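You operate a simulated robot arm through the tools that you are given. There is no shell and no other tool. Be economical: measure what you need, move in short steps, check, and stop when the job is done.

You are at the controls of a simulated two-armed robot. One attempt, no reset.

Task
Empty the brown mug into the big bowl and rack it, then the grey mug.
Fine: both stand upright on the cup side of the dish rack, the brown mug at the end by the wall, the grey mug at the other end; nothing spilt. Set down upright: what you pick out.

The check looks at the end state, three seconds after you hand in, the way a careful person would. Anything else that was tipped, shoved, dropped, spilled or broken makes it a failure.

Robot
Two 7-joint arms with fingered hands on one trunk that stands fixed in place. Base frame: the origin is at the foot of the trunk, x ahead of it, y to its left, z up. Units: mm, rad, N and s.
The left shoulder is at [50, 214, 869], the right one opposite. With the tool pointing down near the work surface each hand reaches from about 300 to 860 mm from the base axis, measured 20 degrees to its own side. Payload 3 kg a hand.
The tool frame of a hand sits at the grasp point between the pads (the TCP): z along the fingers, y along the line on which they close. The tips reach 26 mm beyond it. The gripper opens to 132 mm. The gripper's body begins 73 mm behind the TCP. The gripper is a hand of 3 fingers: y runs from the thumb to the fingers, the wrist lies at [0, 0, -229] in the tool frame, and closing takes about 1.5 s.
Orientation is told as [roll, pitch, yaw] about the base's x, y, z axes, in that order, counted from this pose: with the fingers straight down and closing along the base's y, the tool's x points along the base's -x, its y along +y and its z along -z.

Tools
- The arms move only by the tool send_rows. It takes "left_deltas", "right_deltas" or both (then of equal length, played together; a hand with none holds still); each is a list of rows, each an object of numbers (a shift or turn left out is 0, a gripper value left out holds the last): "tx", "ty", "tz": the shift along the tool's x, y, z in mm; "wx", "wy", "wz": the turn, a rotation vector about the tool's x, y, z in rad. In form: [{"tx": .., "ty": .., "tz": .., "wx": .., "wy": .., "wz": ..}, ...]. A call has 1 to 12 rows; each row is the pose to reach, as a shift and turn from the pose commanded when the call began, along the tool's axes at that moment. "left_jaw" and "right_jaw" are, for a hand that has rows, the opening in per cent of the stroke, from 0 (shut) to 100 (fully open), set as the call begins (left out, the last holds). Rows are played at 5 a second. More than 50 mm and 0.15 rad between two rows, or a gripper value outside its range, and nothing of the call is played. Where a pose cannot be reached the arm comes as near as it can. A force on the tool above 40 N (or 10 N above the force at the start of the call, whichever is more), or a blocked arm, ends the call early, and 0.2 s more pass. The fingers move at their own pace (about 72 mm/s each) and stop on an object; they squeeze with about 22 N. The grip force told is the motor's: it shows also when the fingers shut on nothing. Time passes only in rows, and 0.2 s behind the last, so rows that repeat a pose let the fingers close. It gives the time, the measured TCP pose, the force on the tool (base axes), the opening and the grip force at its end, in the units of the frame above (readings bear some noise), with the torque about the TCP (base axes, N m) and any sound that the robot's microphone picked up.
- Cameras (640 x 400 px; columns grow to the right, rows downward): "scene" is now at [32.7, -23.4, 1502.6]; the picture's right is [-0.25, -0.97, 0.00], its down [-0.63, 0.16, -0.76] and it looks along [0.74, -0.19, -0.65] (base axes); focal length 315 px, centre (320, 200). "left" rides on the left gripper at [-61, 3, -92] in its tool frame; the picture's right is [-0.05, -1.00, 0.00], its down [0.83, -0.04, -0.56] and it looks along [0.55, -0.03, 0.83] (tool axes); focal length 230 px, centre (320, 200). "right" rides on the right gripper at [62, 3, -92] in its tool frame; the picture's right is [-0.05, 1.00, 0.00], its down [-0.83, -0.04, -0.55] and it looks along [-0.55, -0.03, 0.83] (tool axes); focal length 230 px, centre (320, 200). There is no depth. A picture from a camera that has moved, and an enlarged one, comes with that camera's place and axes in the base frame and with its lens.
- get_image(camera): a new picture of that camera. No time passes.
- move_fingers(finger1, finger2, thumb_bend, hand): sets how far each is bent, from 0 (flat) to 1 (curled in); at 0.3 the hand is open as for a grip, at 0.7 the pads meet at the TCP. One left out holds its place. A second passes; each finger stops where it meets its share of the squeeze, and holds until it gets a number again. A gripper value or a shape takes the hand back. It gives what a move gives, with no picture; readings hold the bend of each and the force on the fingers (four entries, about 0 where the hand has none), thumb and palm.
- set_grasp(shape, hand): the hand has 3 fingers and takes this shape, open, in about a second: jaw (thumb against the fingers, like two jaws); tri (thumb and two fingers); tip (a fingertip pinch); poke (one finger out to press); point (the index stretched); flat (the hand flat); cup (the hand cupped); fist (a fist). The gripper value then closes the fingers along that shape, each until it touches; the sizes above hold for jaw. It gives what a move gives, with no picture.
- turn_head(pan, tilt): turns the head with the scene camera to pan (to the left, within 1.501 rad either way) and tilt (down, from -0.506 to 1.204), counted from straight ahead of the robot. It gives what a move gives.
- close_up(camera, box): a new picture of the part [left, top, right, bottom] of that camera's present view, enlarged. No time passes.
- sign_off(): hands the job in; it is judged then, once.

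Work in short steps. Places have to be worked out from the pictures, the camera data and where the tool is seen: move nearer, look again, correct. Check each grasp and each placing, and mend what went wrong. You have 120 turns and 74 pictures in all, those below and enlarged ones among them. Open the grippers and draw the arms clear of the work before you hand the job in, unless the task says otherwise; then end with one line.

The tools are called after "Emit:" as a command line: name --argument value ..., lists and objects as JSON in quotes. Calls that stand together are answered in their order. send_rows: Moves the arms, as the interface text tells. Its arguments: {"type":"object","properties":{"left_deltas":{"type":"array"},"left_jaw":{"type":"number"},"right_deltas":{"type":"array"},"right_jaw":{"type":"number"}},"required":[]} The other tools are called the same way: set_grasp (shape, hand) gives the hand a shape; move_fingers (finger1, finger2, thumb_bend, hand) moves the fingers one by one; turn_head (pan, tilt) turns the head that bears the scene camera; get_image (camera) takes a picture; close_up (camera, box) takes an enlarged picture of a part of a camera's view; sign_off () hands the job in.

At the start:

```text
time_s: 0.0
left_tcp_pos: [495.5, 194.9, 1216.5]
left_ee_rot: [-0.001, -0.001, -0.092]
left_wrist_force: [-0.5, 0.4, 0.3]
left_moment: [0.0, 0.01, 0.0]
left_opening: 131.9
left_finger_force: 0.1
left_shape: jaw
left_bend: [0.3, 0.3, 0.3]
left_finger forces: [0.0, 0.1, 0.0, 0.0, 0.0, 0.0]
right_tcp_pos: [455.4, -279.3, 1221.1]
right_ee_rot: [0.0, 0.0, -0.09]
right_wrist_force: [0.5, 0.4, 0.3]
right_moment: [0.0, 0.01, 0.02]
right_opening: 132.1
right_finger_force: 0.0
right_shape: jaw
right_bend: [0.3, 0.3, 0.3]
right_finger forces: [0.0, 0.0, 0.0, 0.0, 0.0, 0.0]
head pan, tilt: [-0.257, 0.705]
```

scene: 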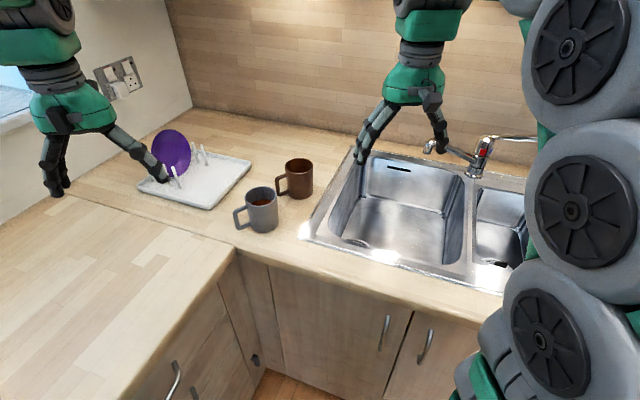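
right: 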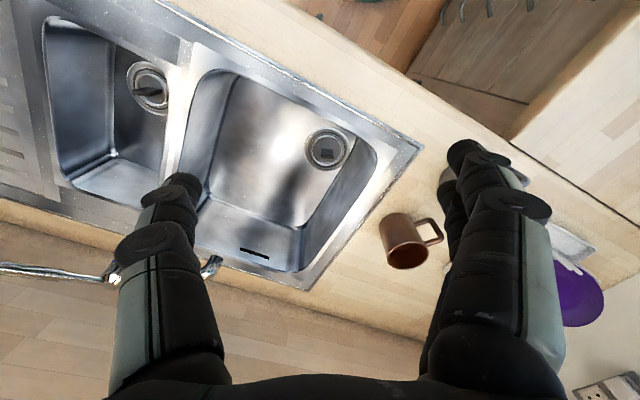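
left: 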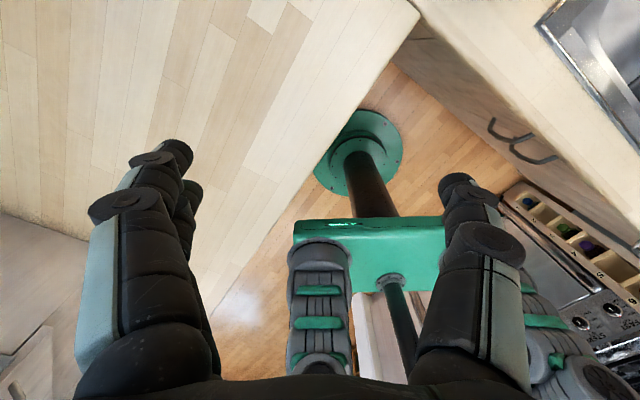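

I'll begin with close looks at the rack and the mugs in the scene view.

Emit:
close_up --camera "scene" --box '[120, 110, 340, 248]'

Emit:
close_up --camera "right" --box '[360, 120, 640, 340]'

```text
2.90 times, centred on (230, 179) of scene
camera zoom: at [32.7, -23.4, 1502.6], right [-0.25, -0.97, 0.0], down [-0.63, 0.16, -0.76], along [0.74, -0.19, -0.65], focal length 912 px, centre (581, 261)
```

zoom: 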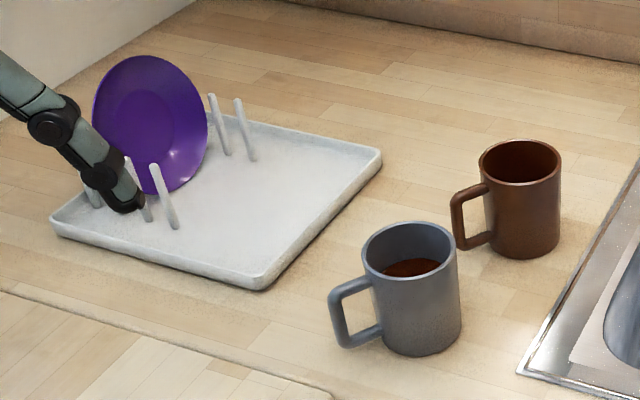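

```text
1.82 times, centred on (500, 230) of right
camera zoom: at [394.4, -269.4, 1314.8], right [0.14, 0.99, 0.0], down [0.82, -0.12, 0.55], along [0.55, -0.08, -0.83], focal length 418 px, centre (-7, 146)
```

zoom: 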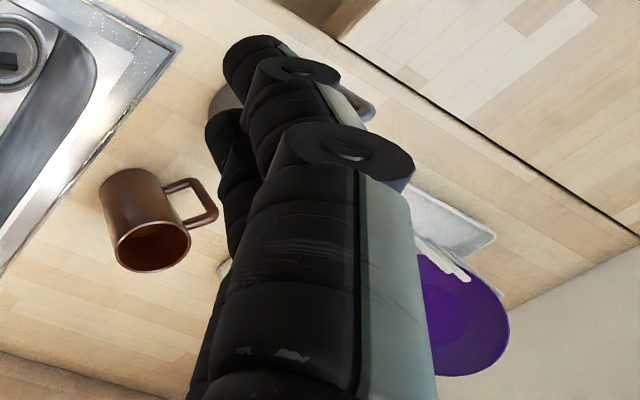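

Triangulating the two views, the counter is at z≈903. The brown mug is near (756,-148) and the grey near (656,-30), both about 97 high and 79 across, with handles toward +y. I'll bring the right hand to a tilted pre-grasp short of the brown mug and check.

Emit:
send_rows --right_deltas '[{"tx": -21, "ty": 6, "tz": 5, "wx": -0.042, "wy": -0.09, "wz": -0.08}, {"tx": -42, "ty": 13, "tz": 10, "wx": -0.084, "wy": -0.179, "wz": -0.161}, {"tx": -63, "ty": 19, "tz": 20, "wx": -0.126, "wy": -0.269, "wz": -0.241}, {"tx": -84, "ty": 25, "tz": 40, "wx": -0.168, "wy": -0.358, "wz": -0.322}, {"tx": -105, "ty": 32, "tz": 60, "wx": -0.21, "wy": -0.448, "wz": -0.402}, {"tx": -125, "ty": 38, "tz": 80, "wx": -0.251, "wy": -0.538, "wz": -0.483}, {"tx": -146, "ty": 44, "tz": 100, "wx": -0.293, "wy": -0.627, "wz": -0.563}, {"tx": -167, "ty": 50, "tz": 120, "wx": -0.335, "wy": -0.717, "wz": -0.644}, {"tx": -188, "ty": 57, "tz": 130, "wx": -0.377, "wy": -0.806, "wz": -0.724}, {"tx": -209, "ty": 63, "tz": 140, "wx": -0.419, "wy": -0.896, "wz": -0.805}]' --right_jaw 100

Emit:
get_image --camera "right"

Emit:
get_image --camera "scene"

```text
time_s: 2.2
left_tcp_pos: [496.1, 195.0, 1216.6]
left_ee_rot: [0.001, -0.001, -0.091]
left_wrist_force: [0.4, 1.5, 0.0]
left_moment: [0.01, -0.01, 0.02]
left_opening: 131.8
left_finger_force: 0.0
left_shape: jaw
left_bend: [0.3, 0.3, 0.3]
left_finger forces: [0.0, 0.0, 0.0, 0.0, 0.1, 0.0]
right_tcp_pos: [666.7, -234.1, 1083.1]
right_ee_rot: [-0.002, -0.962, 0.786]
right_wrist_force: [-1.4, -0.2, -0.8]
right_moment: [-0.01, 0.02, 0.01]
right_opening: 131.9
right_finger_force: 0.1
right_shape: jaw
right_bend: [0.3, 0.3, 0.3]
right_finger forces: [0.0, 0.1, 0.1, 0.0, 0.1, 0.0]
head pan, tilt: [-0.257, 0.705]
```

```text
68 pictures are left
camera right: at [587.1, -309.8, 1085.3], right [-0.68, 0.73, 0.04], down [0.04, -0.02, 1.0], along [0.73, 0.69, -0.02], focal length 230 px, centre (320, 200)
```

right: 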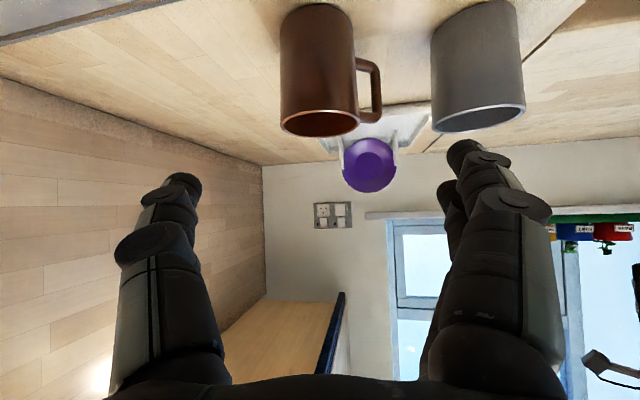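

```text
67 pictures are left
```

scene: 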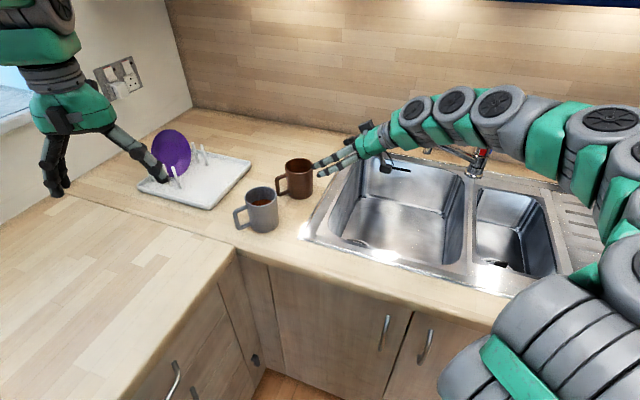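

The hand is short of the mug as planned, and the mug axis agrees at about (760,-147). The handle azimuth decides where the fingers can go, so I'll look closer.

Emit:
close_up --camera "right" --box '[260, 0, 560, 200]'

Emit:
close_up --camera "scene" --box '[220, 145, 330, 245]'

```text
2.00 times, centred on (410, 100) of right
camera zoom: at [587.1, -309.8, 1085.3], right [-0.68, 0.73, 0.04], down [0.04, -0.02, 1.0], along [0.73, 0.69, -0.02], focal length 460 px, centre (140, 400)
```

zoom: 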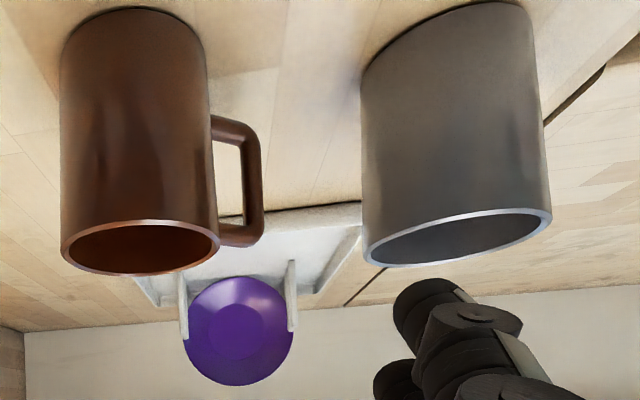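

```text
4.00 times, centred on (275, 195) of scene
camera zoom: at [32.7, -23.4, 1502.6], right [-0.25, -0.97, 0.0], down [-0.63, 0.16, -0.76], along [0.74, -0.19, -0.65], focal length 1258 px, centre (500, 220)
```

zoom: 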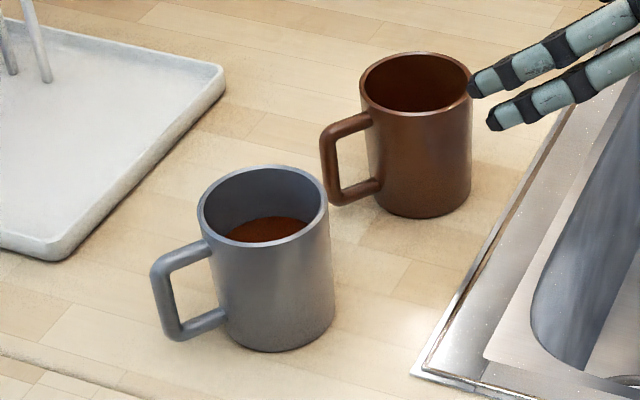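

The brown handle points at azimuth ≈112°, so one finger at the current yaw would meet it. I'll swing the approach to about 80°, so the fingers close across the handle plane, still standing off 130 mm.

Emit:
send_rows --right_deltas '[{"tx": 4.7, "ty": -13.5, "tz": 12.2, "wx": -0.1, "wz": -0.07}, {"tx": 9.4, "ty": -27, "tz": 24.3, "wx": -0.2, "wz": -0.14}, {"tx": 14, "ty": -40.5, "tz": 36.5, "wx": -0.3, "wz": -0.209}, {"tx": 18.7, "ty": -54, "tz": 48.6, "wx": -0.4, "wz": -0.279}, {"tx": 23.4, "ty": -67.5, "tz": 60.8, "wx": -0.5, "wz": -0.349}]'

Emit:
get_image --camera "right"

Emit:
get_image --camera "scene"

```text
time_s: 3.4
left_tcp_pos: [496.1, 193.1, 1216.8]
left_ee_rot: [-0.001, 0.0, -0.091]
left_wrist_force: [0.6, 0.3, -0.6]
left_moment: [0.03, 0.0, -0.02]
left_opening: 132.0
left_finger_force: 0.0
left_shape: jaw
left_bend: [0.3, 0.3, 0.3]
left_finger forces: [0.0, 0.0, 0.0, 0.0, 0.0, 0.1]
right_tcp_pos: [650.9, -167.7, 1103.1]
right_ee_rot: [0.044, -0.92, 1.266]
right_wrist_force: [0.6, 0.5, 0.5]
right_moment: [-0.02, -0.01, -0.01]
right_opening: 131.9
right_finger_force: 0.0
right_shape: jaw
right_bend: [0.3, 0.3, 0.3]
right_finger forces: [0.0, 0.1, 0.1, 0.0, 0.0, 0.0]
right hand out of reach, approached as far as the arm can: row 2, 3, 4, 5
head pan, tilt: [-0.257, 0.705]
```

```text
64 pictures are left
camera right: at [618.8, -273.0, 1111.0], right [-0.95, 0.3, 0.07], down [0.08, 0.04, 1.0], along [0.29, 0.95, -0.06], focal length 230 px, centre (320, 200)
```

right: 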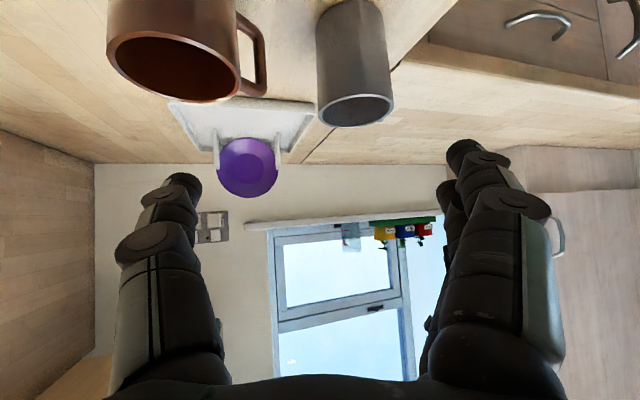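

```text
63 pictures are left
```

scene: 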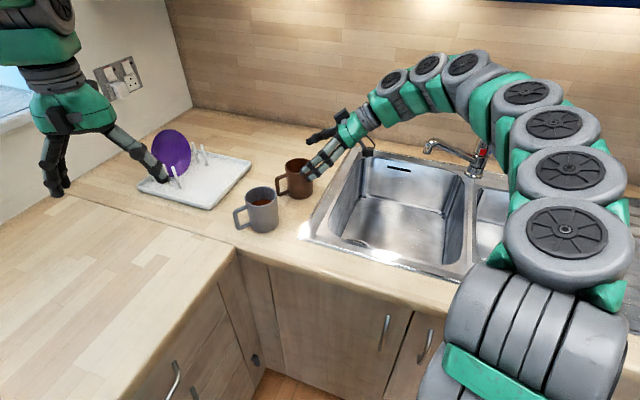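

The arm falls short at yaw 1.4. I'll send a null row to see whether the commanded pose stayed at the target or at the place reached.

Emit:
send_rows --right_deltas '[{"tx": 0}]'

```text
time_s: 3.8
left_tcp_pos: [497.0, 195.3, 1217.6]
left_ee_rot: [0.001, 0.0, -0.09]
left_wrist_force: [-0.1, -0.1, 0.3]
left_moment: [0.01, -0.02, 0.0]
left_opening: 132.1
left_finger_force: 0.1
left_shape: jaw
left_bend: [0.3, 0.3, 0.3]
left_finger forces: [0.1, 0.0, 0.0, 0.0, 0.1, 0.1]
right_tcp_pos: [651.1, -168.1, 1102.5]
right_ee_rot: [0.041, -0.919, 1.265]
right_wrist_force: [0.4, 0.0, -0.7]
right_moment: [0.0, 0.01, -0.01]
right_opening: 131.8
right_finger_force: 0.2
right_shape: jaw
right_bend: [0.3, 0.3, 0.3]
right_finger forces: [0.0, 0.0, 0.0, 0.0, 0.0, 0.1]
head pan, tilt: [-0.257, 0.705]
```

Deltas count from the reached pose. I'll try a milder yaw of 1.08 at 35° tilt, standing off about 120 mm, which still leaves the finger some 38° off the handle.

Emit:
send_rows --right_deltas '[{"tx": 20, "ty": -19.6, "tz": -0.5, "wx": 0.048, "wy": -0.01, "wz": 0.027}, {"tx": 40, "ty": -39.3, "tz": -1, "wx": 0.096, "wy": -0.02, "wz": 0.055}, {"tx": 60, "ty": -59, "tz": -1.5, "wx": 0.143, "wy": -0.03, "wz": 0.082}, {"tx": 79.4, "ty": -78.6, "tz": -2, "wx": 0.191, "wy": -0.04, "wz": 0.109}]'

```text
time_s: 4.8
left_tcp_pos: [495.9, 195.3, 1216.2]
left_ee_rot: [0.0, 0.0, -0.092]
left_wrist_force: [-0.5, 0.8, 0.5]
left_moment: [-0.01, 0.01, 0.02]
left_opening: 132.1
left_finger_force: 0.0
left_shape: jaw
left_bend: [0.3, 0.3, 0.3]
left_finger forces: [0.1, 0.1, 0.1, 0.0, 0.0, 0.0]
right_tcp_pos: [693.7, -215.8, 1054.1]
right_ee_rot: [0.014, -0.942, 1.056]
right_wrist_force: [-0.9, 0.6, 0.0]
right_moment: [-0.04, -0.02, 0.02]
right_opening: 131.8
right_finger_force: 0.2
right_shape: jaw
right_bend: [0.3, 0.3, 0.3]
right_finger forces: [0.0, 0.0, 0.0, 0.0, 0.0, 0.0]
right hand out of reach, approached as far as the arm can: row 1, 2, 3, 4
head pan, tilt: [-0.257, 0.705]
```

Almost there, so it seems to be a wrist limit. I'll try a slightly steeper 45° tilt at yaw 1.0, which should be easier.

Emit:
send_rows --right_deltas '[{"tx": 4.2, "ty": -9.1, "tz": 4.5, "wx": 0.028, "wy": 0.078, "wz": 0.018}, {"tx": 8.4, "ty": -18.2, "tz": 9, "wx": 0.056, "wy": 0.157, "wz": 0.037}]'

```text
time_s: 5.4
left_tcp_pos: [496.0, 195.6, 1217.7]
left_ee_rot: [-0.001, -0.001, -0.091]
left_wrist_force: [0.4, 0.7, -0.1]
left_moment: [0.02, 0.02, 0.01]
left_opening: 132.1
left_finger_force: 0.1
left_shape: jaw
left_bend: [0.3, 0.3, 0.3]
left_finger forces: [0.0, 0.1, 0.0, 0.0, 0.1, 0.0]
right_tcp_pos: [712.0, -222.2, 1041.8]
right_ee_rot: [-0.01, -0.801, 1.02]
right_wrist_force: [0.6, -0.4, 0.0]
right_moment: [-0.01, -0.01, 0.02]
right_opening: 131.7
right_finger_force: 0.0
right_shape: jaw
right_bend: [0.3, 0.3, 0.3]
right_finger forces: [0.1, 0.0, 0.0, 0.1, 0.1, 0.1]
head pan, tilt: [-0.257, 0.705]
```

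Reached without complaint. I'll advance 60 mm along the tool and look.

Emit:
send_rows --right_deltas '[{"tz": 20}, {"tz": 40}, {"tz": 60}]'

Emit:
get_image --camera "right"

Emit:
close_up --camera "scene" --box '[200, 120, 400, 245]'

```text
time_s: 6.2
left_tcp_pos: [496.2, 194.3, 1217.3]
left_ee_rot: [0.0, 0.0, -0.091]
left_wrist_force: [0.2, -0.3, -0.4]
left_moment: [0.02, 0.02, -0.02]
left_opening: 131.9
left_finger_force: 0.1
left_shape: jaw
left_bend: [0.3, 0.3, 0.3]
left_finger forces: [0.0, 0.0, 0.1, 0.0, 0.0, 0.0]
right_tcp_pos: [735.2, -186.7, 1000.4]
right_ee_rot: [-0.011, -0.8, 1.02]
right_wrist_force: [1.2, 0.1, 0.5]
right_moment: [0.04, -0.02, 0.0]
right_opening: 131.9
right_finger_force: 0.1
right_shape: jaw
right_bend: [0.3, 0.3, 0.3]
right_finger forces: [0.0, 0.0, 0.0, 0.0, 0.0, 0.0]
head pan, tilt: [-0.257, 0.705]
```

```text
62 pictures are left
camera right: at [675.5, -276.9, 1021.2], right [-0.83, 0.56, 0.03], down [0.13, 0.13, 0.98], along [0.55, 0.82, -0.18], focal length 230 px, centre (320, 200)
```

right: 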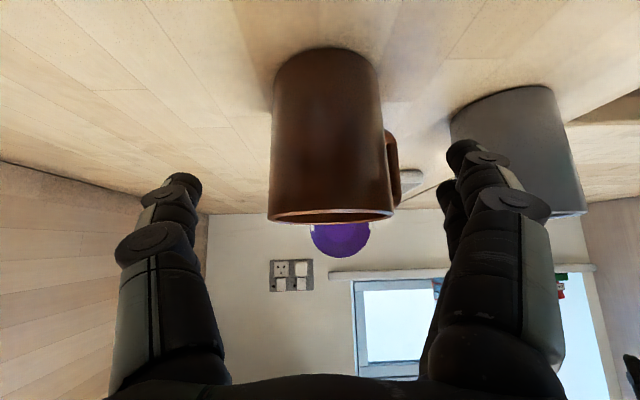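

```text
3.20 times, centred on (300, 182) of scene
camera zoom: at [32.7, -23.4, 1502.6], right [-0.25, -0.97, 0.0], down [-0.63, 0.16, -0.76], along [0.74, -0.19, -0.65], focal length 1007 px, centre (384, 256)
```

zoom: 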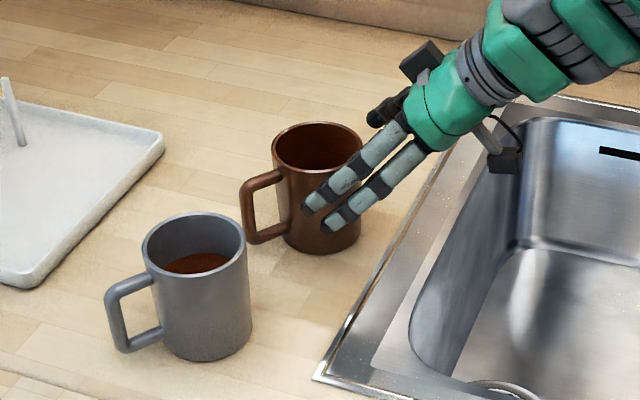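

The fingers sit in a stacked pair, so the upper one would meet the handle with this approach. The left hand at azimuth about -55° would take the mug with the handle facing the palm, clear of all the fingers. I'll withdraw the right arm to the side first.

Emit:
send_rows --right_deltas '[{"tz": -40}, {"tz": -80}, {"tz": -120}, {"tx": 14.6, "ty": 14.7, "tz": -158, "wx": 0.049, "wy": 0.079, "wz": 0.116}, {"tx": 29, "ty": 29, "tz": -197, "wx": 0.098, "wy": 0.159, "wz": 0.233}, {"tx": 44, "ty": 44, "tz": -235, "wx": 0.148, "wy": 0.238, "wz": 0.349}, {"tx": 58, "ty": 59, "tz": -273, "wx": 0.197, "wy": 0.318, "wz": 0.466}, {"tx": 73, "ty": 73, "tz": -312, "wx": 0.246, "wy": 0.397, "wz": 0.582}, {"tx": 87, "ty": 88, "tz": -350, "wx": 0.295, "wy": 0.477, "wz": 0.699}, {"tx": 102, "ty": 103, "tz": -388, "wx": 0.345, "wy": 0.556, "wz": 0.815}, {"tx": 116, "ty": 117, "tz": -426, "wx": 0.394, "wy": 0.636, "wz": 0.932}, {"tx": 131, "ty": 132, "tz": -465, "wx": 0.443, "wy": 0.715, "wz": 1.048}]'

```text
time_s: 8.8
left_tcp_pos: [496.6, 193.8, 1217.4]
left_ee_rot: [0.0, 0.0, -0.091]
left_wrist_force: [0.2, 0.4, -0.1]
left_moment: [0.01, -0.01, 0.01]
left_opening: 132.0
left_finger_force: 0.1
left_shape: jaw
left_bend: [0.3, 0.3, 0.3]
left_finger forces: [0.1, 0.1, 0.1, 0.0, 0.0, 0.1]
right_tcp_pos: [397.0, -477.7, 1228.4]
right_ee_rot: [-0.004, -0.008, -0.098]
right_wrist_force: [0.5, -0.8, -0.5]
right_moment: [-0.01, 0.0, 0.03]
right_opening: 132.0
right_finger_force: 0.0
right_shape: jaw
right_bend: [0.3, 0.3, 0.3]
right_finger forces: [0.1, 0.1, 0.1, 0.0, 0.1, 0.0]
head pan, tilt: [-0.257, 0.705]
```

The right arm is clear. Now I'll take the left hand to a pre-grasp for the brown mug at yaw -0.96 and 45° tilt, about 130 mm back along its axis.

Emit:
send_rows --left_deltas '[{"tx": -23, "ty": -25, "tz": 6, "wx": 0.034, "wy": -0.073, "wz": 0.082}, {"tx": -47, "ty": -50, "tz": 14, "wx": 0.068, "wy": -0.147, "wz": 0.165}, {"tx": -70, "ty": -75, "tz": 28, "wx": 0.102, "wy": -0.22, "wz": 0.247}, {"tx": -94, "ty": -100, "tz": 46, "wx": 0.136, "wy": -0.294, "wz": 0.329}, {"tx": -117, "ty": -125, "tz": 64, "wx": 0.17, "wy": -0.367, "wz": 0.411}, {"tx": -140, "ty": -150, "tz": 84, "wx": 0.205, "wy": -0.44, "wz": 0.494}, {"tx": -164, "ty": -175, "tz": 104, "wx": 0.239, "wy": -0.514, "wz": 0.576}, {"tx": -187, "ty": -200, "tz": 122, "wx": 0.273, "wy": -0.587, "wz": 0.658}, {"tx": -211, "ty": -225, "tz": 140, "wx": 0.307, "wy": -0.661, "wz": 0.741}, {"tx": -234, "ty": -250, "tz": 155, "wx": 0.341, "wy": -0.734, "wz": 0.823}]' --left_jaw 100

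Emit:
get_image --camera "left"

Emit:
get_image --camera "scene"

```text
time_s: 11.0
left_tcp_pos: [706.2, -75.2, 1059.6]
left_ee_rot: [-0.002, -0.784, -0.962]
left_wrist_force: [1.5, 0.2, -0.5]
left_moment: [0.03, 0.0, -0.01]
left_opening: 132.0
left_finger_force: 0.0
left_shape: jaw
left_bend: [0.3, 0.3, 0.3]
left_finger forces: [0.1, 0.0, 0.1, 0.0, 0.0, 0.0]
right_tcp_pos: [397.6, -477.5, 1228.0]
right_ee_rot: [-0.004, -0.007, -0.097]
right_wrist_force: [-0.2, -0.1, -0.2]
right_moment: [0.02, -0.02, 0.04]
right_opening: 131.9
right_finger_force: 0.0
right_shape: jaw
right_bend: [0.3, 0.3, 0.3]
right_finger forces: [0.0, 0.0, 0.0, 0.0, 0.0, 0.0]
head pan, tilt: [-0.257, 0.705]
```

```text
60 pictures are left
camera left: at [697.4, -55.6, 1168.2], right [-0.8, -0.6, 0.04], down [-0.6, 0.78, -0.19], along [0.09, -0.18, -0.98], focal length 230 px, centre (320, 200)
```

left: 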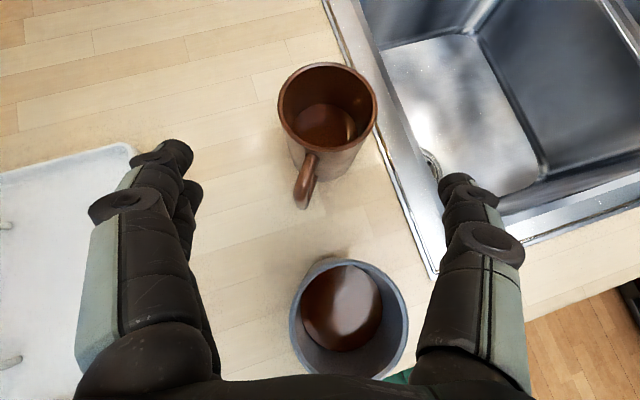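

```text
59 pictures are left
```

scene: 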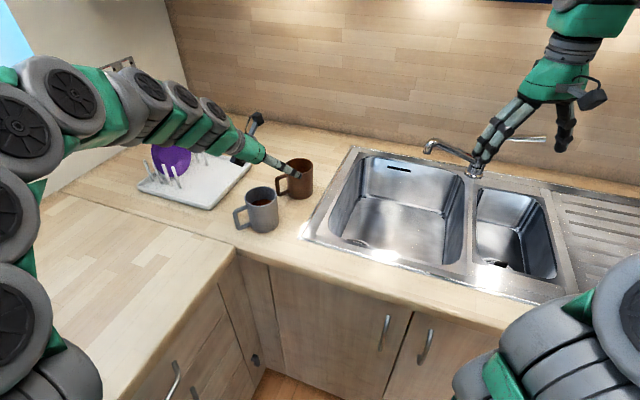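

From above, the brown mug's centre is (757,-151) and its handle points back toward the palm at azimuth 114°, which suits this approach. I'll advance 100 mm and check.

Emit:
send_rows --left_deltas '[{"tz": 25}, {"tz": 50}, {"tz": 75}, {"tz": 100, "ty": -1}]'

Emit:
get_image --camera "left"

```text
time_s: 12.0
left_tcp_pos: [745.7, -134.5, 990.5]
left_ee_rot: [-0.005, -0.786, -0.959]
left_wrist_force: [0.5, -0.2, 0.1]
left_moment: [0.01, 0.0, 0.02]
left_opening: 132.0
left_finger_force: 0.0
left_shape: jaw
left_bend: [0.3, 0.3, 0.3]
left_finger forces: [0.1, 0.0, 0.0, 0.1, 0.0, 0.1]
right_tcp_pos: [397.7, -477.0, 1228.9]
right_ee_rot: [-0.002, -0.004, -0.095]
right_wrist_force: [0.0, -1.0, 0.3]
right_moment: [0.03, 0.02, 0.02]
right_opening: 132.0
right_finger_force: 0.1
right_shape: jaw
right_bend: [0.3, 0.3, 0.3]
right_finger forces: [0.0, 0.0, 0.1, 0.0, 0.0, 0.1]
head pan, tilt: [-0.257, 0.705]
```

```text
58 pictures are left
camera left: at [737.1, -115.2, 1097.9], right [-0.8, -0.6, 0.04], down [-0.6, 0.78, -0.19], along [0.09, -0.18, -0.98], focal length 230 px, centre (320, 200)
```

left: 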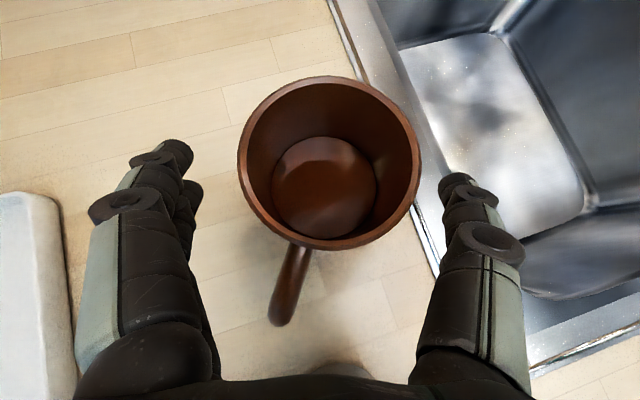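

It is well centred, with the mug about 2–3 mm toward the thumb side. I'll go the last 35 mm with a small side correction and then close.

Emit:
send_rows --left_deltas '[{"tz": 12, "ty": -2.5}, {"tz": 24, "ty": -2.5}, {"tz": 35, "ty": -2.5}]'

Emit:
send_rows --left_deltas '[{"tz": 0}, {"tz": 0}, {"tz": 0}, {"tz": 0}, {"tz": 0}, {"tz": 0}, {"tz": 0}, {"tz": 0}]' --left_jaw 0

Emit:
get_image --camera "left"

Emit:
close_up --camera "scene" --box '[200, 110, 400, 235]'

```text
time_s: 12.8
left_tcp_pos: [758.9, -154.5, 967.5]
left_ee_rot: [0.0, -0.784, -0.96]
left_wrist_force: [0.4, -1.0, -0.3]
left_moment: [-0.01, 0.02, 0.01]
left_opening: 131.9
left_finger_force: 0.0
left_shape: jaw
left_bend: [0.3, 0.3, 0.3]
left_finger forces: [0.2, 0.1, 0.1, 0.0, 0.0, 0.1]
right_tcp_pos: [397.8, -476.6, 1228.5]
right_ee_rot: [-0.003, -0.004, -0.097]
right_wrist_force: [-0.6, 0.4, -0.9]
right_moment: [0.03, 0.0, -0.02]
right_opening: 131.8
right_finger_force: 0.1
right_shape: jaw
right_bend: [0.3, 0.3, 0.3]
right_finger forces: [0.0, 0.1, 0.0, 0.0, 0.0, 0.0]
head pan, tilt: [-0.257, 0.705]
```

```text
time_s: 14.6
left_tcp_pos: [758.3, -155.1, 966.6]
left_ee_rot: [0.001, -0.785, -0.96]
left_wrist_force: [0.2, -1.7, 0.1]
left_moment: [0.04, -0.02, 0.0]
left_opening: 61.2
left_finger_force: 21.8
left_shape: jaw
left_bend: [0.73, 0.73, 0.71]
left_finger forces: [8.8, 9.8, 0.0, 0.1, 20.7, 0.0]
right_tcp_pos: [396.6, -477.8, 1228.7]
right_ee_rot: [-0.002, -0.005, -0.095]
right_wrist_force: [0.0, -0.5, 0.7]
right_moment: [0.0, 0.0, 0.02]
right_opening: 131.9
right_finger_force: 0.1
right_shape: jaw
right_bend: [0.3, 0.3, 0.3]
right_finger forces: [0.0, 0.1, 0.0, 0.0, 0.0, 0.0]
head pan, tilt: [-0.257, 0.705]
```

```text
57 pictures are left
camera left: at [749.6, -135.5, 1074.7], right [-0.8, -0.6, 0.04], down [-0.6, 0.78, -0.19], along [0.09, -0.18, -0.98], focal length 230 px, centre (320, 200)
```

left: 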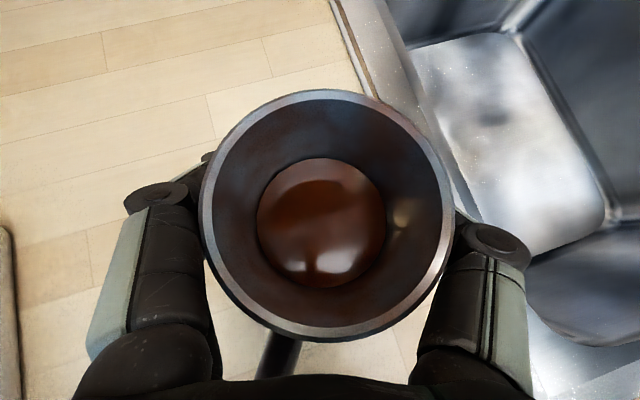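

```text
3.20 times, centred on (300, 172) of scene
camera zoom: at [32.7, -23.4, 1502.6], right [-0.25, -0.97, 0.0], down [-0.63, 0.16, -0.76], along [0.74, -0.19, -0.65], focal length 1007 px, centre (384, 288)
```

zoom: 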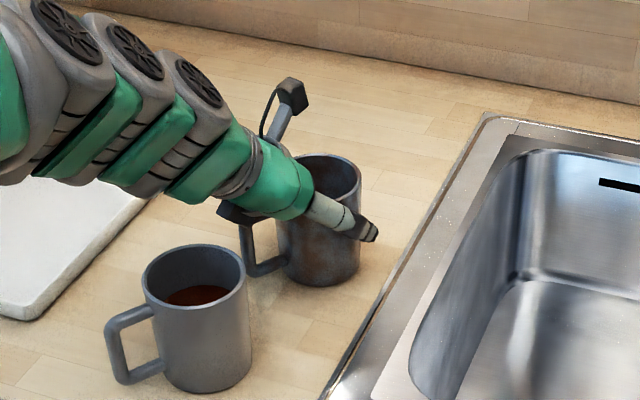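

The grip holds at about 21 N on both sides. The mug's colour now looks greyer in this view, but it is the same mug in the same place. I'll lift 60 mm and check.

Emit:
send_rows --left_deltas '[{"tx": -7, "tz": -7}, {"tx": -14, "tz": -14}, {"tx": -28, "tz": -28}, {"tx": -42, "tz": -42}]'

Emit:
close_up --camera "scene" --box '[200, 90, 400, 215]'

Emit:
get_image --camera "left"

```text
time_s: 15.6
left_tcp_pos: [760.6, -154.8, 1024.5]
left_ee_rot: [-0.002, -0.783, -0.957]
left_wrist_force: [-0.6, 0.4, -5.2]
left_moment: [-0.06, -0.04, 0.03]
left_opening: 60.8
left_finger_force: 21.8
left_shape: jaw
left_bend: [0.74, 0.73, 0.71]
left_finger forces: [7.9, 9.6, 0.0, 0.1, 20.5, 0.0]
right_tcp_pos: [397.2, -478.2, 1226.8]
right_ee_rot: [-0.004, -0.005, -0.097]
right_wrist_force: [1.0, -0.6, 0.6]
right_moment: [0.0, 0.01, -0.03]
right_opening: 131.7
right_finger_force: 0.1
right_shape: jaw
right_bend: [0.3, 0.3, 0.3]
right_finger forces: [0.0, 0.0, 0.1, 0.1, 0.0, 0.0]
head pan, tilt: [-0.257, 0.705]
```

```text
3.20 times, centred on (300, 152) of scene
camera zoom: at [32.7, -23.4, 1502.6], right [-0.25, -0.97, 0.0], down [-0.63, 0.16, -0.76], along [0.74, -0.19, -0.65], focal length 1007 px, centre (384, 352)
```

zoom: 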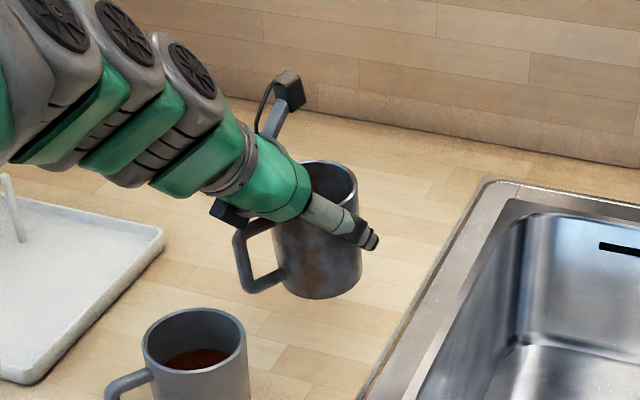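

```text
54 pictures are left
camera left: at [751.0, -136.7, 1133.6], right [-0.8, -0.6, 0.04], down [-0.6, 0.78, -0.19], along [0.09, -0.18, -0.98], focal length 230 px, centre (320, 200)
```

left: 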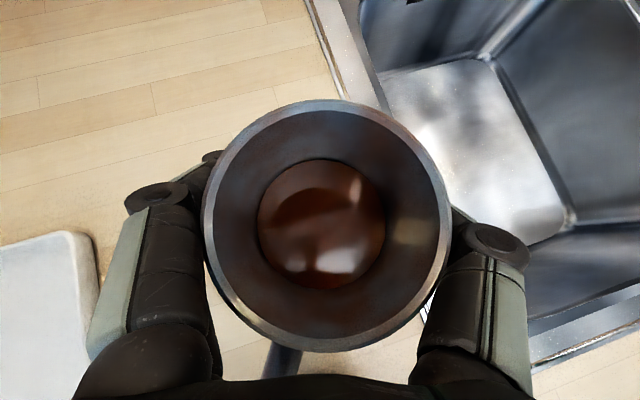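

It is lifted level, weighing about 0.5 kg, with the liquid low in the cup. I'll carry it over the big bowl to about (640,-400), keeping it upright, and draw the right hand further away at the same time.

Emit:
send_rows --left_deltas '[{"tx": -10, "ty": -20, "tz": 5.4}, {"tx": -26, "ty": -51, "tz": 13.8}, {"tx": -43, "ty": -85, "tz": 23}, {"tx": -60, "ty": -120, "tz": 32}, {"tx": -78, "ty": -154, "tz": 41.6}, {"tx": -95, "ty": -188, "tz": 50.7}, {"tx": -112, "ty": -220, "tz": 59.4}, {"tx": -121, "ty": -239, "tz": 64.5}]' --right_deltas '[{"tx": 10, "ty": -15}, {"tx": 20, "ty": -30}, {"tx": 30, "ty": -45}, {"tx": 40, "ty": -60}, {"tx": 50, "ty": -75}, {"tx": 60, "ty": -90}, {"tx": 70, "ty": -105}, {"tx": 80, "ty": -120}]'

Emit:
get_image --camera "scene"

```text
time_s: 17.4
left_tcp_pos: [638.8, -401.5, 1065.7]
left_ee_rot: [-0.003, -0.784, -0.958]
left_wrist_force: [0.0, 0.4, -4.1]
left_moment: [-0.06, -0.03, 0.01]
left_opening: 59.7
left_finger_force: 21.8
left_shape: jaw
left_bend: [0.74, 0.73, 0.71]
left_finger forces: [7.8, 8.7, 0.0, 0.1, 20.2, 0.1]
right_tcp_pos: [304.9, -589.5, 1229.8]
right_ee_rot: [-0.003, -0.007, -0.099]
right_wrist_force: [-0.3, 0.0, 0.4]
right_moment: [-0.01, 0.01, 0.01]
right_opening: 131.9
right_finger_force: 0.0
right_shape: jaw
right_bend: [0.3, 0.3, 0.3]
right_finger forces: [0.0, 0.0, 0.2, 0.0, 0.0, 0.0]
head pan, tilt: [-0.257, 0.705]
```

```text
53 pictures are left
```

scene: 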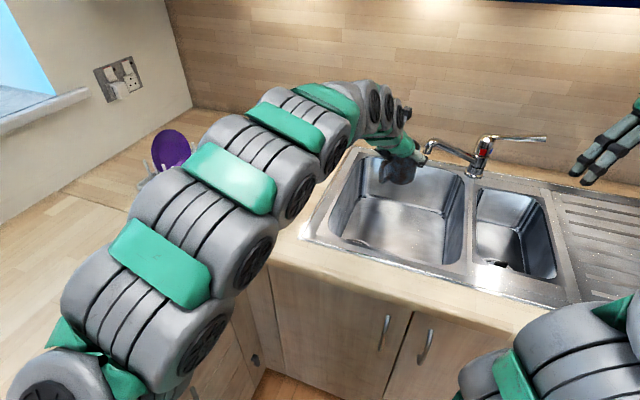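

The mug hangs over the middle of the big bowl. I'll begin pouring by rolling about the tool axis, with the opening turning toward the bowl's right and front.

Emit:
send_rows --left_deltas '[{"wz": 0.12}, {"wz": 0.24}, {"wz": 0.36}, {"wz": 0.48}, {"wz": 0.6}, {"wz": 0.7}, {"wz": 0.8}, {"wz": 0.9}, {"wz": 1.0}, {"wz": 1.1}, {"wz": 1.2}, {"wz": 1.3}]'

Emit:
get_image --camera "left"

Emit:
close_up --camera "scene" --box '[300, 80, 500, 205]'

```text
time_s: 20.0
left_tcp_pos: [638.3, -401.0, 1065.0]
left_ee_rot: [0.766, -0.189, -2.335]
left_wrist_force: [0.9, 0.3, -4.3]
left_moment: [-0.08, 0.03, 0.03]
left_opening: 59.5
left_finger_force: 21.4
left_shape: jaw
left_bend: [0.74, 0.73, 0.71]
left_finger forces: [7.6, 8.3, 0.0, 0.1, 22.3, 0.0]
right_tcp_pos: [304.8, -589.9, 1228.0]
right_ee_rot: [-0.002, -0.007, -0.096]
right_wrist_force: [-0.8, -0.7, -0.1]
right_moment: [0.0, 0.01, -0.03]
right_opening: 131.9
right_finger_force: 0.2
right_shape: jaw
right_bend: [0.3, 0.3, 0.3]
right_finger forces: [0.0, 0.0, 0.0, 0.0, 0.0, 0.0]
head pan, tilt: [-0.257, 0.705]
```

```text
52 pictures are left
camera left: at [562.0, -392.2, 1144.4], right [-0.64, 0.37, -0.67], down [0.31, 0.93, 0.21], along [0.7, -0.08, -0.71], focal length 230 px, centre (320, 200)
```

left: 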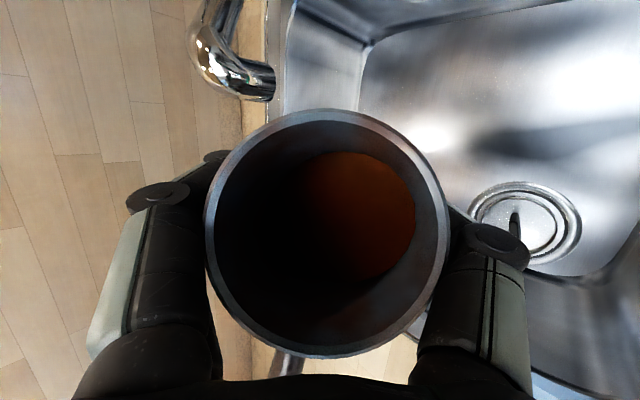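

```text
3.20 times, centred on (400, 142) of scene
camera zoom: at [32.7, -23.4, 1502.6], right [-0.25, -0.97, 0.0], down [-0.63, 0.16, -0.76], along [0.74, -0.19, -0.65], focal length 1007 px, centre (64, 384)
```

zoom: 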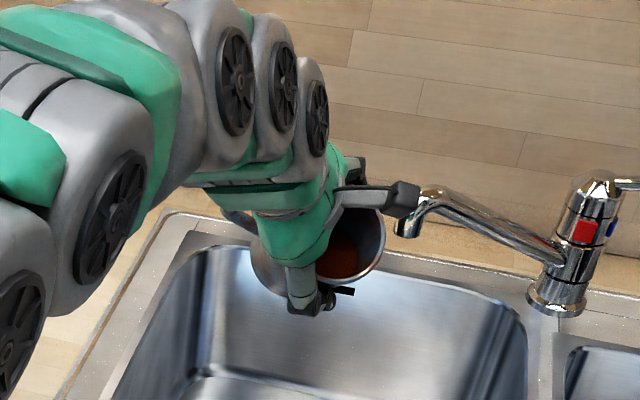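

The mug is tilted about 50° and still holds its liquid, with the lip well inside the bowl. I'll continue the roll slowly.

Emit:
send_rows --left_deltas '[{"wz": 0.1}, {"wz": 0.2}, {"wz": 0.3}, {"wz": 0.4}, {"wz": 0.5}, {"wz": 0.6}, {"wz": 0.7}, {"wz": 0.8}, {"wz": 0.9}, {"wz": 1.0}, {"wz": 1.1}, {"wz": 1.2}]'

Emit:
get_image --camera "left"

Emit:
get_image --camera "scene"

```text
time_s: 22.6
left_tcp_pos: [638.7, -400.8, 1066.1]
left_ee_rot: [0.537, 0.603, 2.992]
left_wrist_force: [-0.6, 0.1, -2.5]
left_moment: [0.04, 0.08, -0.01]
left_opening: 59.3
left_finger_force: 22.1
left_shape: jaw
left_bend: [0.74, 0.73, 0.71]
left_finger forces: [8.4, 8.6, 0.0, 0.1, 21.2, 0.1]
right_tcp_pos: [303.9, -589.5, 1228.6]
right_ee_rot: [-0.003, -0.006, -0.096]
right_wrist_force: [0.0, -0.8, -0.3]
right_moment: [0.01, 0.0, 0.01]
right_opening: 131.8
right_finger_force: 0.0
right_shape: jaw
right_bend: [0.3, 0.3, 0.3]
right_finger forces: [0.0, 0.0, 0.0, 0.0, 0.1, 0.1]
head pan, tilt: [-0.257, 0.705]
```

```text
50 pictures are left
camera left: at [550.6, -342.1, 1096.7], right [0.37, 0.81, -0.45], down [0.47, 0.25, 0.85], along [0.8, -0.53, -0.29], focal length 230 px, centre (320, 200)
```

left: 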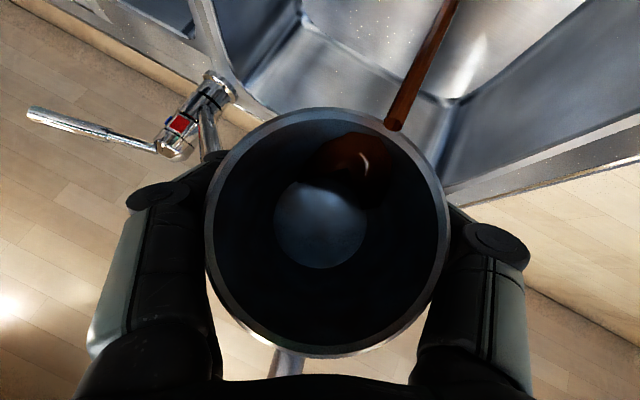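

```text
49 pictures are left
```

scene: 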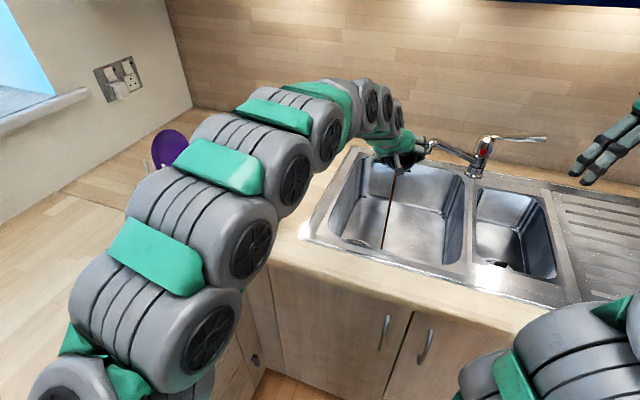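

It is pouring cleanly into the big bowl. Next I'll pitch the hand up by 0.5 rad to tip the opening below horizontal, and hold to drain.

Emit:
send_rows --left_deltas '[{"wz": 0}, {"wz": 0}, {"wx": -0.06, "wy": 0.08}, {"wx": -0.12, "wy": 0.16}, {"wx": -0.18, "wy": 0.24}, {"wx": -0.24, "wy": 0.32}, {"wx": -0.3, "wy": 0.4}, {"wx": -0.3, "wy": 0.4}, {"wx": -0.3, "wy": 0.4}, {"wx": -0.3, "wy": 0.4}, {"wx": -0.3, "wy": 0.4}, {"wx": -0.3, "wy": 0.4}]'

Emit:
get_image --camera "left"

```text
time_s: 25.2
left_tcp_pos: [638.6, -401.1, 1065.8]
left_ee_rot: [1.115, 0.877, -2.893]
left_wrist_force: [0.3, 1.0, -2.8]
left_moment: [0.0, 0.08, 0.01]
left_opening: 58.2
left_finger_force: 21.6
left_shape: jaw
left_bend: [0.74, 0.73, 0.71]
left_finger forces: [8.3, 7.6, 0.1, 0.0, 20.5, 0.0]
right_tcp_pos: [304.0, -589.8, 1229.0]
right_ee_rot: [-0.003, -0.004, -0.095]
right_wrist_force: [-0.1, -0.6, 1.3]
right_moment: [0.04, 0.0, 0.01]
right_opening: 132.0
right_finger_force: 0.1
right_shape: jaw
right_bend: [0.3, 0.3, 0.3]
right_finger forces: [0.0, 0.0, 0.0, 0.0, 0.0, 0.1]
head pan, tilt: [-0.257, 0.705]
```

```text
48 pictures are left
camera left: at [548.9, -339.6, 1045.6], right [0.53, 0.59, -0.61], down [0.23, 0.59, 0.77], along [0.82, -0.55, 0.17], focal length 230 px, centre (320, 200)
```

left: 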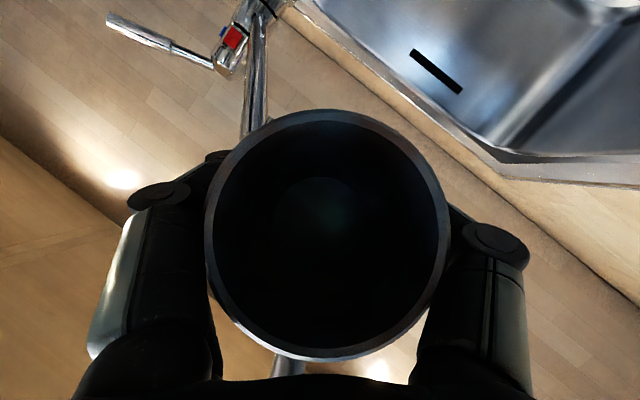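

The cup is dark and dry inside, and the weight is down to the mug alone. I'll hold briefly to let drips fall, then reverse the pitch.

Emit:
send_rows --left_deltas '[{"wz": 0}, {"wz": 0}, {"wz": 0}, {"wz": 0}, {"wz": 0}, {"wz": 0}, {"wx": 0.06, "wy": -0.08}, {"wx": 0.12, "wy": -0.16}, {"wx": 0.18, "wy": -0.24}, {"wx": 0.24, "wy": -0.32}, {"wx": 0.3, "wy": -0.4}]'

Emit:
send_rows --left_deltas '[{"wz": -0.12}, {"wz": -0.24}, {"wz": -0.36}, {"wz": -0.48}, {"wz": -0.6}, {"wz": -0.72}, {"wz": -0.84}, {"wz": -0.96}, {"wz": -1.08}, {"wz": -1.2}, {"wz": -1.25}]'

Emit:
send_rows --left_deltas '[{"wz": -0.12}, {"wz": -0.24}, {"wz": -0.36}, {"wz": -0.48}, {"wz": -0.6}, {"wz": -0.72}, {"wz": -0.84}, {"wz": -0.96}, {"wz": -1.08}, {"wz": -1.2}, {"wz": -1.25}]'

Emit:
get_image --camera "left"

```text
time_s: 27.6
left_tcp_pos: [637.1, -399.6, 1064.9]
left_ee_rot: [0.537, 0.6, 2.993]
left_wrist_force: [-0.3, 0.1, -2.5]
left_moment: [-0.01, 0.09, 0.01]
left_opening: 58.1
left_finger_force: 21.8
left_shape: jaw
left_bend: [0.74, 0.73, 0.71]
left_finger forces: [8.6, 7.7, 0.1, 0.0, 20.1, 0.0]
right_tcp_pos: [305.9, -590.8, 1229.0]
right_ee_rot: [-0.004, -0.005, -0.094]
right_wrist_force: [-0.3, 0.7, 0.6]
right_moment: [0.0, 0.0, 0.03]
right_opening: 132.0
right_finger_force: 0.0
right_shape: jaw
right_bend: [0.3, 0.3, 0.3]
right_finger forces: [0.0, 0.1, 0.0, 0.0, 0.0, 0.1]
head pan, tilt: [-0.257, 0.705]
```

```text
time_s: 30.0
left_tcp_pos: [638.4, -401.1, 1066.3]
left_ee_rot: [0.758, -0.224, -2.298]
left_wrist_force: [-0.4, -0.2, -2.8]
left_moment: [-0.08, 0.04, 0.01]
left_opening: 57.8
left_finger_force: 21.7
left_shape: jaw
left_bend: [0.74, 0.73, 0.71]
left_finger forces: [7.9, 7.4, 0.0, 0.0, 20.5, 0.0]
right_tcp_pos: [304.6, -589.8, 1227.1]
right_ee_rot: [-0.005, -0.004, -0.096]
right_wrist_force: [-0.4, -0.2, -0.7]
right_moment: [0.03, 0.0, -0.01]
right_opening: 131.6
right_finger_force: 0.0
right_shape: jaw
right_bend: [0.3, 0.3, 0.3]
right_finger forces: [0.0, 0.0, 0.0, 0.0, 0.1, 0.0]
head pan, tilt: [-0.257, 0.705]
```

```text
time_s: 32.4
left_tcp_pos: [638.3, -400.1, 1065.5]
left_ee_rot: [-0.003, -0.786, -0.955]
left_wrist_force: [0.0, -0.2, -2.5]
left_moment: [-0.06, -0.01, -0.03]
left_opening: 57.6
left_finger_force: 22.3
left_shape: jaw
left_bend: [0.74, 0.73, 0.71]
left_finger forces: [8.3, 8.1, 0.0, 0.0, 19.5, 0.0]
right_tcp_pos: [305.4, -590.7, 1228.8]
right_ee_rot: [-0.004, -0.007, -0.098]
right_wrist_force: [0.1, -0.5, 0.0]
right_moment: [0.02, -0.01, -0.02]
right_opening: 132.0
right_finger_force: 0.0
right_shape: jaw
right_bend: [0.3, 0.3, 0.3]
right_finger forces: [0.1, 0.1, 0.1, 0.1, 0.1, 0.0]
head pan, tilt: [-0.257, 0.705]
```

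```text
47 pictures are left
camera left: at [629.8, -380.4, 1173.4], right [-0.8, -0.6, 0.04], down [-0.6, 0.78, -0.19], along [0.09, -0.18, -0.98], focal length 230 px, centre (320, 200)
```

left: 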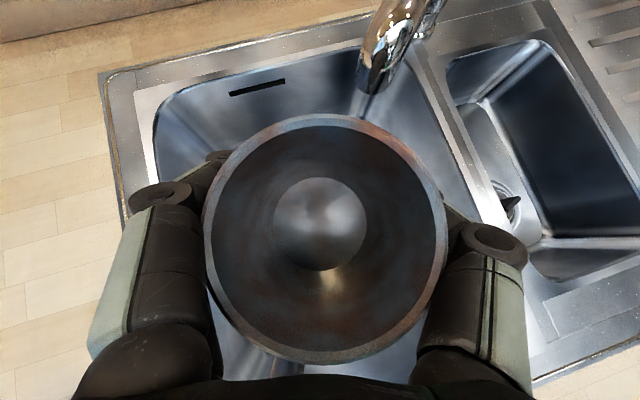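

The mug is empty and level again, and the grip is steady. I'll carry it toward the rack's far end at 1110 height, turning to yaw ≈0.17 so the hand comes in from the open side, away from pegs and plate.

Emit:
send_rows --left_deltas '[{"tx": 10.3, "ty": 34.7, "tz": -15.6, "wx": -0.067, "wz": -0.067}, {"tx": 20.7, "ty": 69.3, "tz": -31.2, "wx": -0.133, "wz": -0.133}, {"tx": 31, "ty": 104, "tz": -46.9, "wx": -0.2, "wz": -0.2}, {"tx": 41.3, "ty": 138.6, "tz": -62.5, "wx": -0.267, "wz": -0.267}, {"tx": 51.7, "ty": 173.3, "tz": -78.1, "wx": -0.333, "wz": -0.333}, {"tx": 62, "ty": 207.9, "tz": -93.7, "wx": -0.4, "wz": -0.4}, {"tx": 72.3, "ty": 242.6, "tz": -109.3, "wx": -0.467, "wz": -0.467}, {"tx": 82.7, "ty": 277.2, "tz": -125, "wx": -0.533, "wz": -0.533}, {"tx": 93, "ty": 311.9, "tz": -140.6, "wx": -0.6, "wz": -0.6}, {"tx": 103.3, "ty": 346.5, "tz": -156.2, "wx": -0.667, "wz": -0.667}, {"tx": 113.7, "ty": 381.2, "tz": -171.8, "wx": -0.733, "wz": -0.733}, {"tx": 124, "ty": 415.8, "tz": -187.4, "wx": -0.8, "wz": -0.8}]'

Emit:
get_image --camera "left"

Emit:
get_image --camera "scene"

```text
time_s: 35.0
left_tcp_pos: [852.7, 21.5, 1108.3]
left_ee_rot: [0.0, -0.785, 0.175]
left_wrist_force: [-1.1, 0.2, -2.5]
left_moment: [-0.04, -0.04, 0.02]
left_opening: 57.1
left_finger_force: 21.8
left_shape: jaw
left_bend: [0.74, 0.73, 0.71]
left_finger forces: [8.7, 7.9, 0.0, 0.0, 19.4, 0.0]
right_tcp_pos: [305.2, -590.1, 1228.4]
right_ee_rot: [-0.003, -0.004, -0.097]
right_wrist_force: [0.7, 0.1, 0.2]
right_moment: [-0.02, 0.01, 0.01]
right_opening: 131.9
right_finger_force: 0.1
right_shape: jaw
right_bend: [0.3, 0.3, 0.3]
right_finger forces: [0.0, 0.1, 0.0, 0.1, 0.1, 0.0]
head pan, tilt: [-0.257, 0.705]
```

```text
46 pictures are left
camera left: at [831.5, 20.1, 1216.8], right [0.21, -0.98, 0.04], down [-0.96, -0.21, -0.19], along [0.2, 0.0, -0.98], focal length 230 px, centre (320, 200)
```

left: 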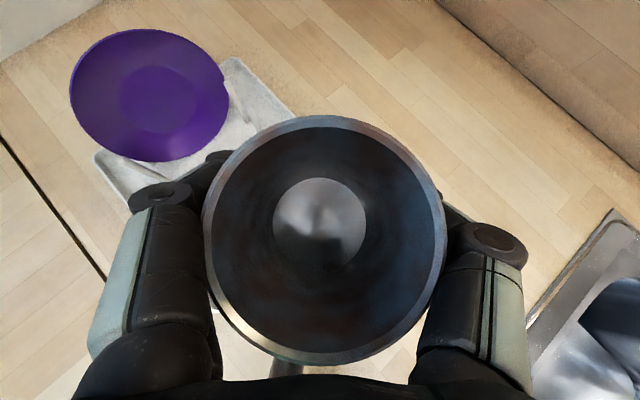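

```text
45 pictures are left
```

scene: 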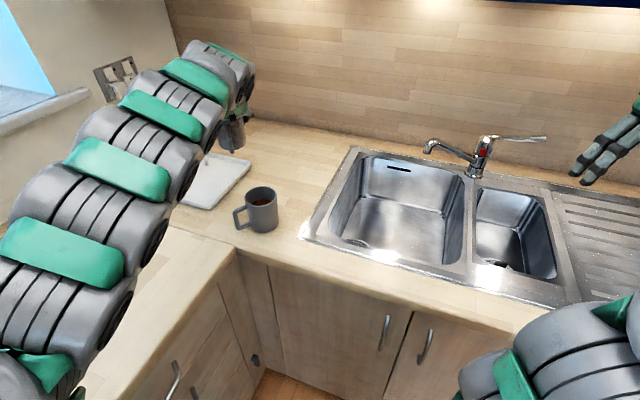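

The rack corners project exactly where I estimated them. The rim centre has crept in the hand camera, which suggests the mug has rotated slightly about the pads, so I'll check its tilt from the scene.

Emit:
close_up --camera "scene" --box '[180, 80, 300, 155]'

Emit:
close_up --camera "left" --box '[160, 80, 480, 400]'

```text
5.33 times, centred on (240, 118) of scene
camera zoom: at [32.7, -23.4, 1502.6], right [-0.25, -0.97, 0.0], down [-0.63, 0.16, -0.76], along [0.74, -0.19, -0.65], focal length 1678 px, centre (747, 640)
```

zoom: 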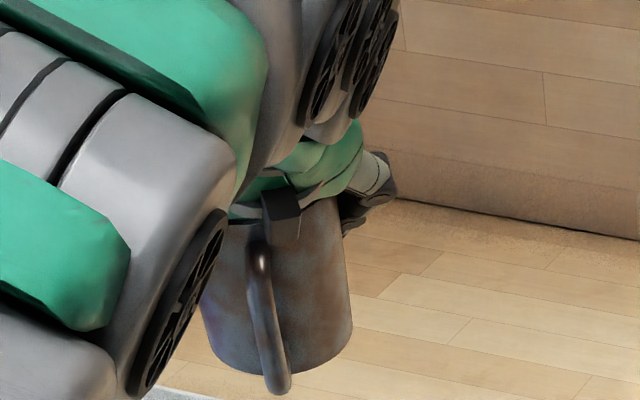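

```text
1.25 times, centred on (320, 240) of left
camera zoom: at [831.5, 20.1, 1216.8], right [0.21, -0.98, 0.04], down [-0.96, -0.21, -0.19], along [0.2, 0.0, -0.98], focal length 288 px, centre (320, 150)
```

zoom: 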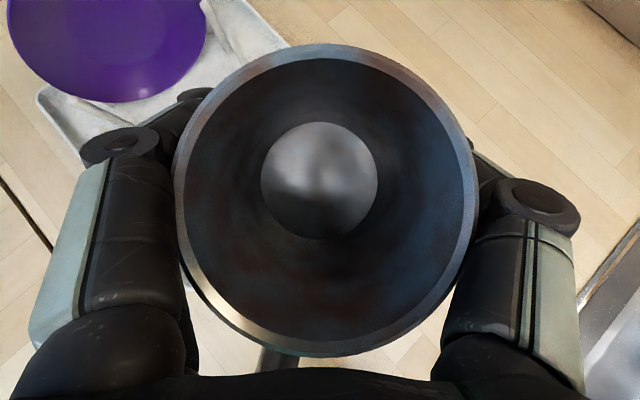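

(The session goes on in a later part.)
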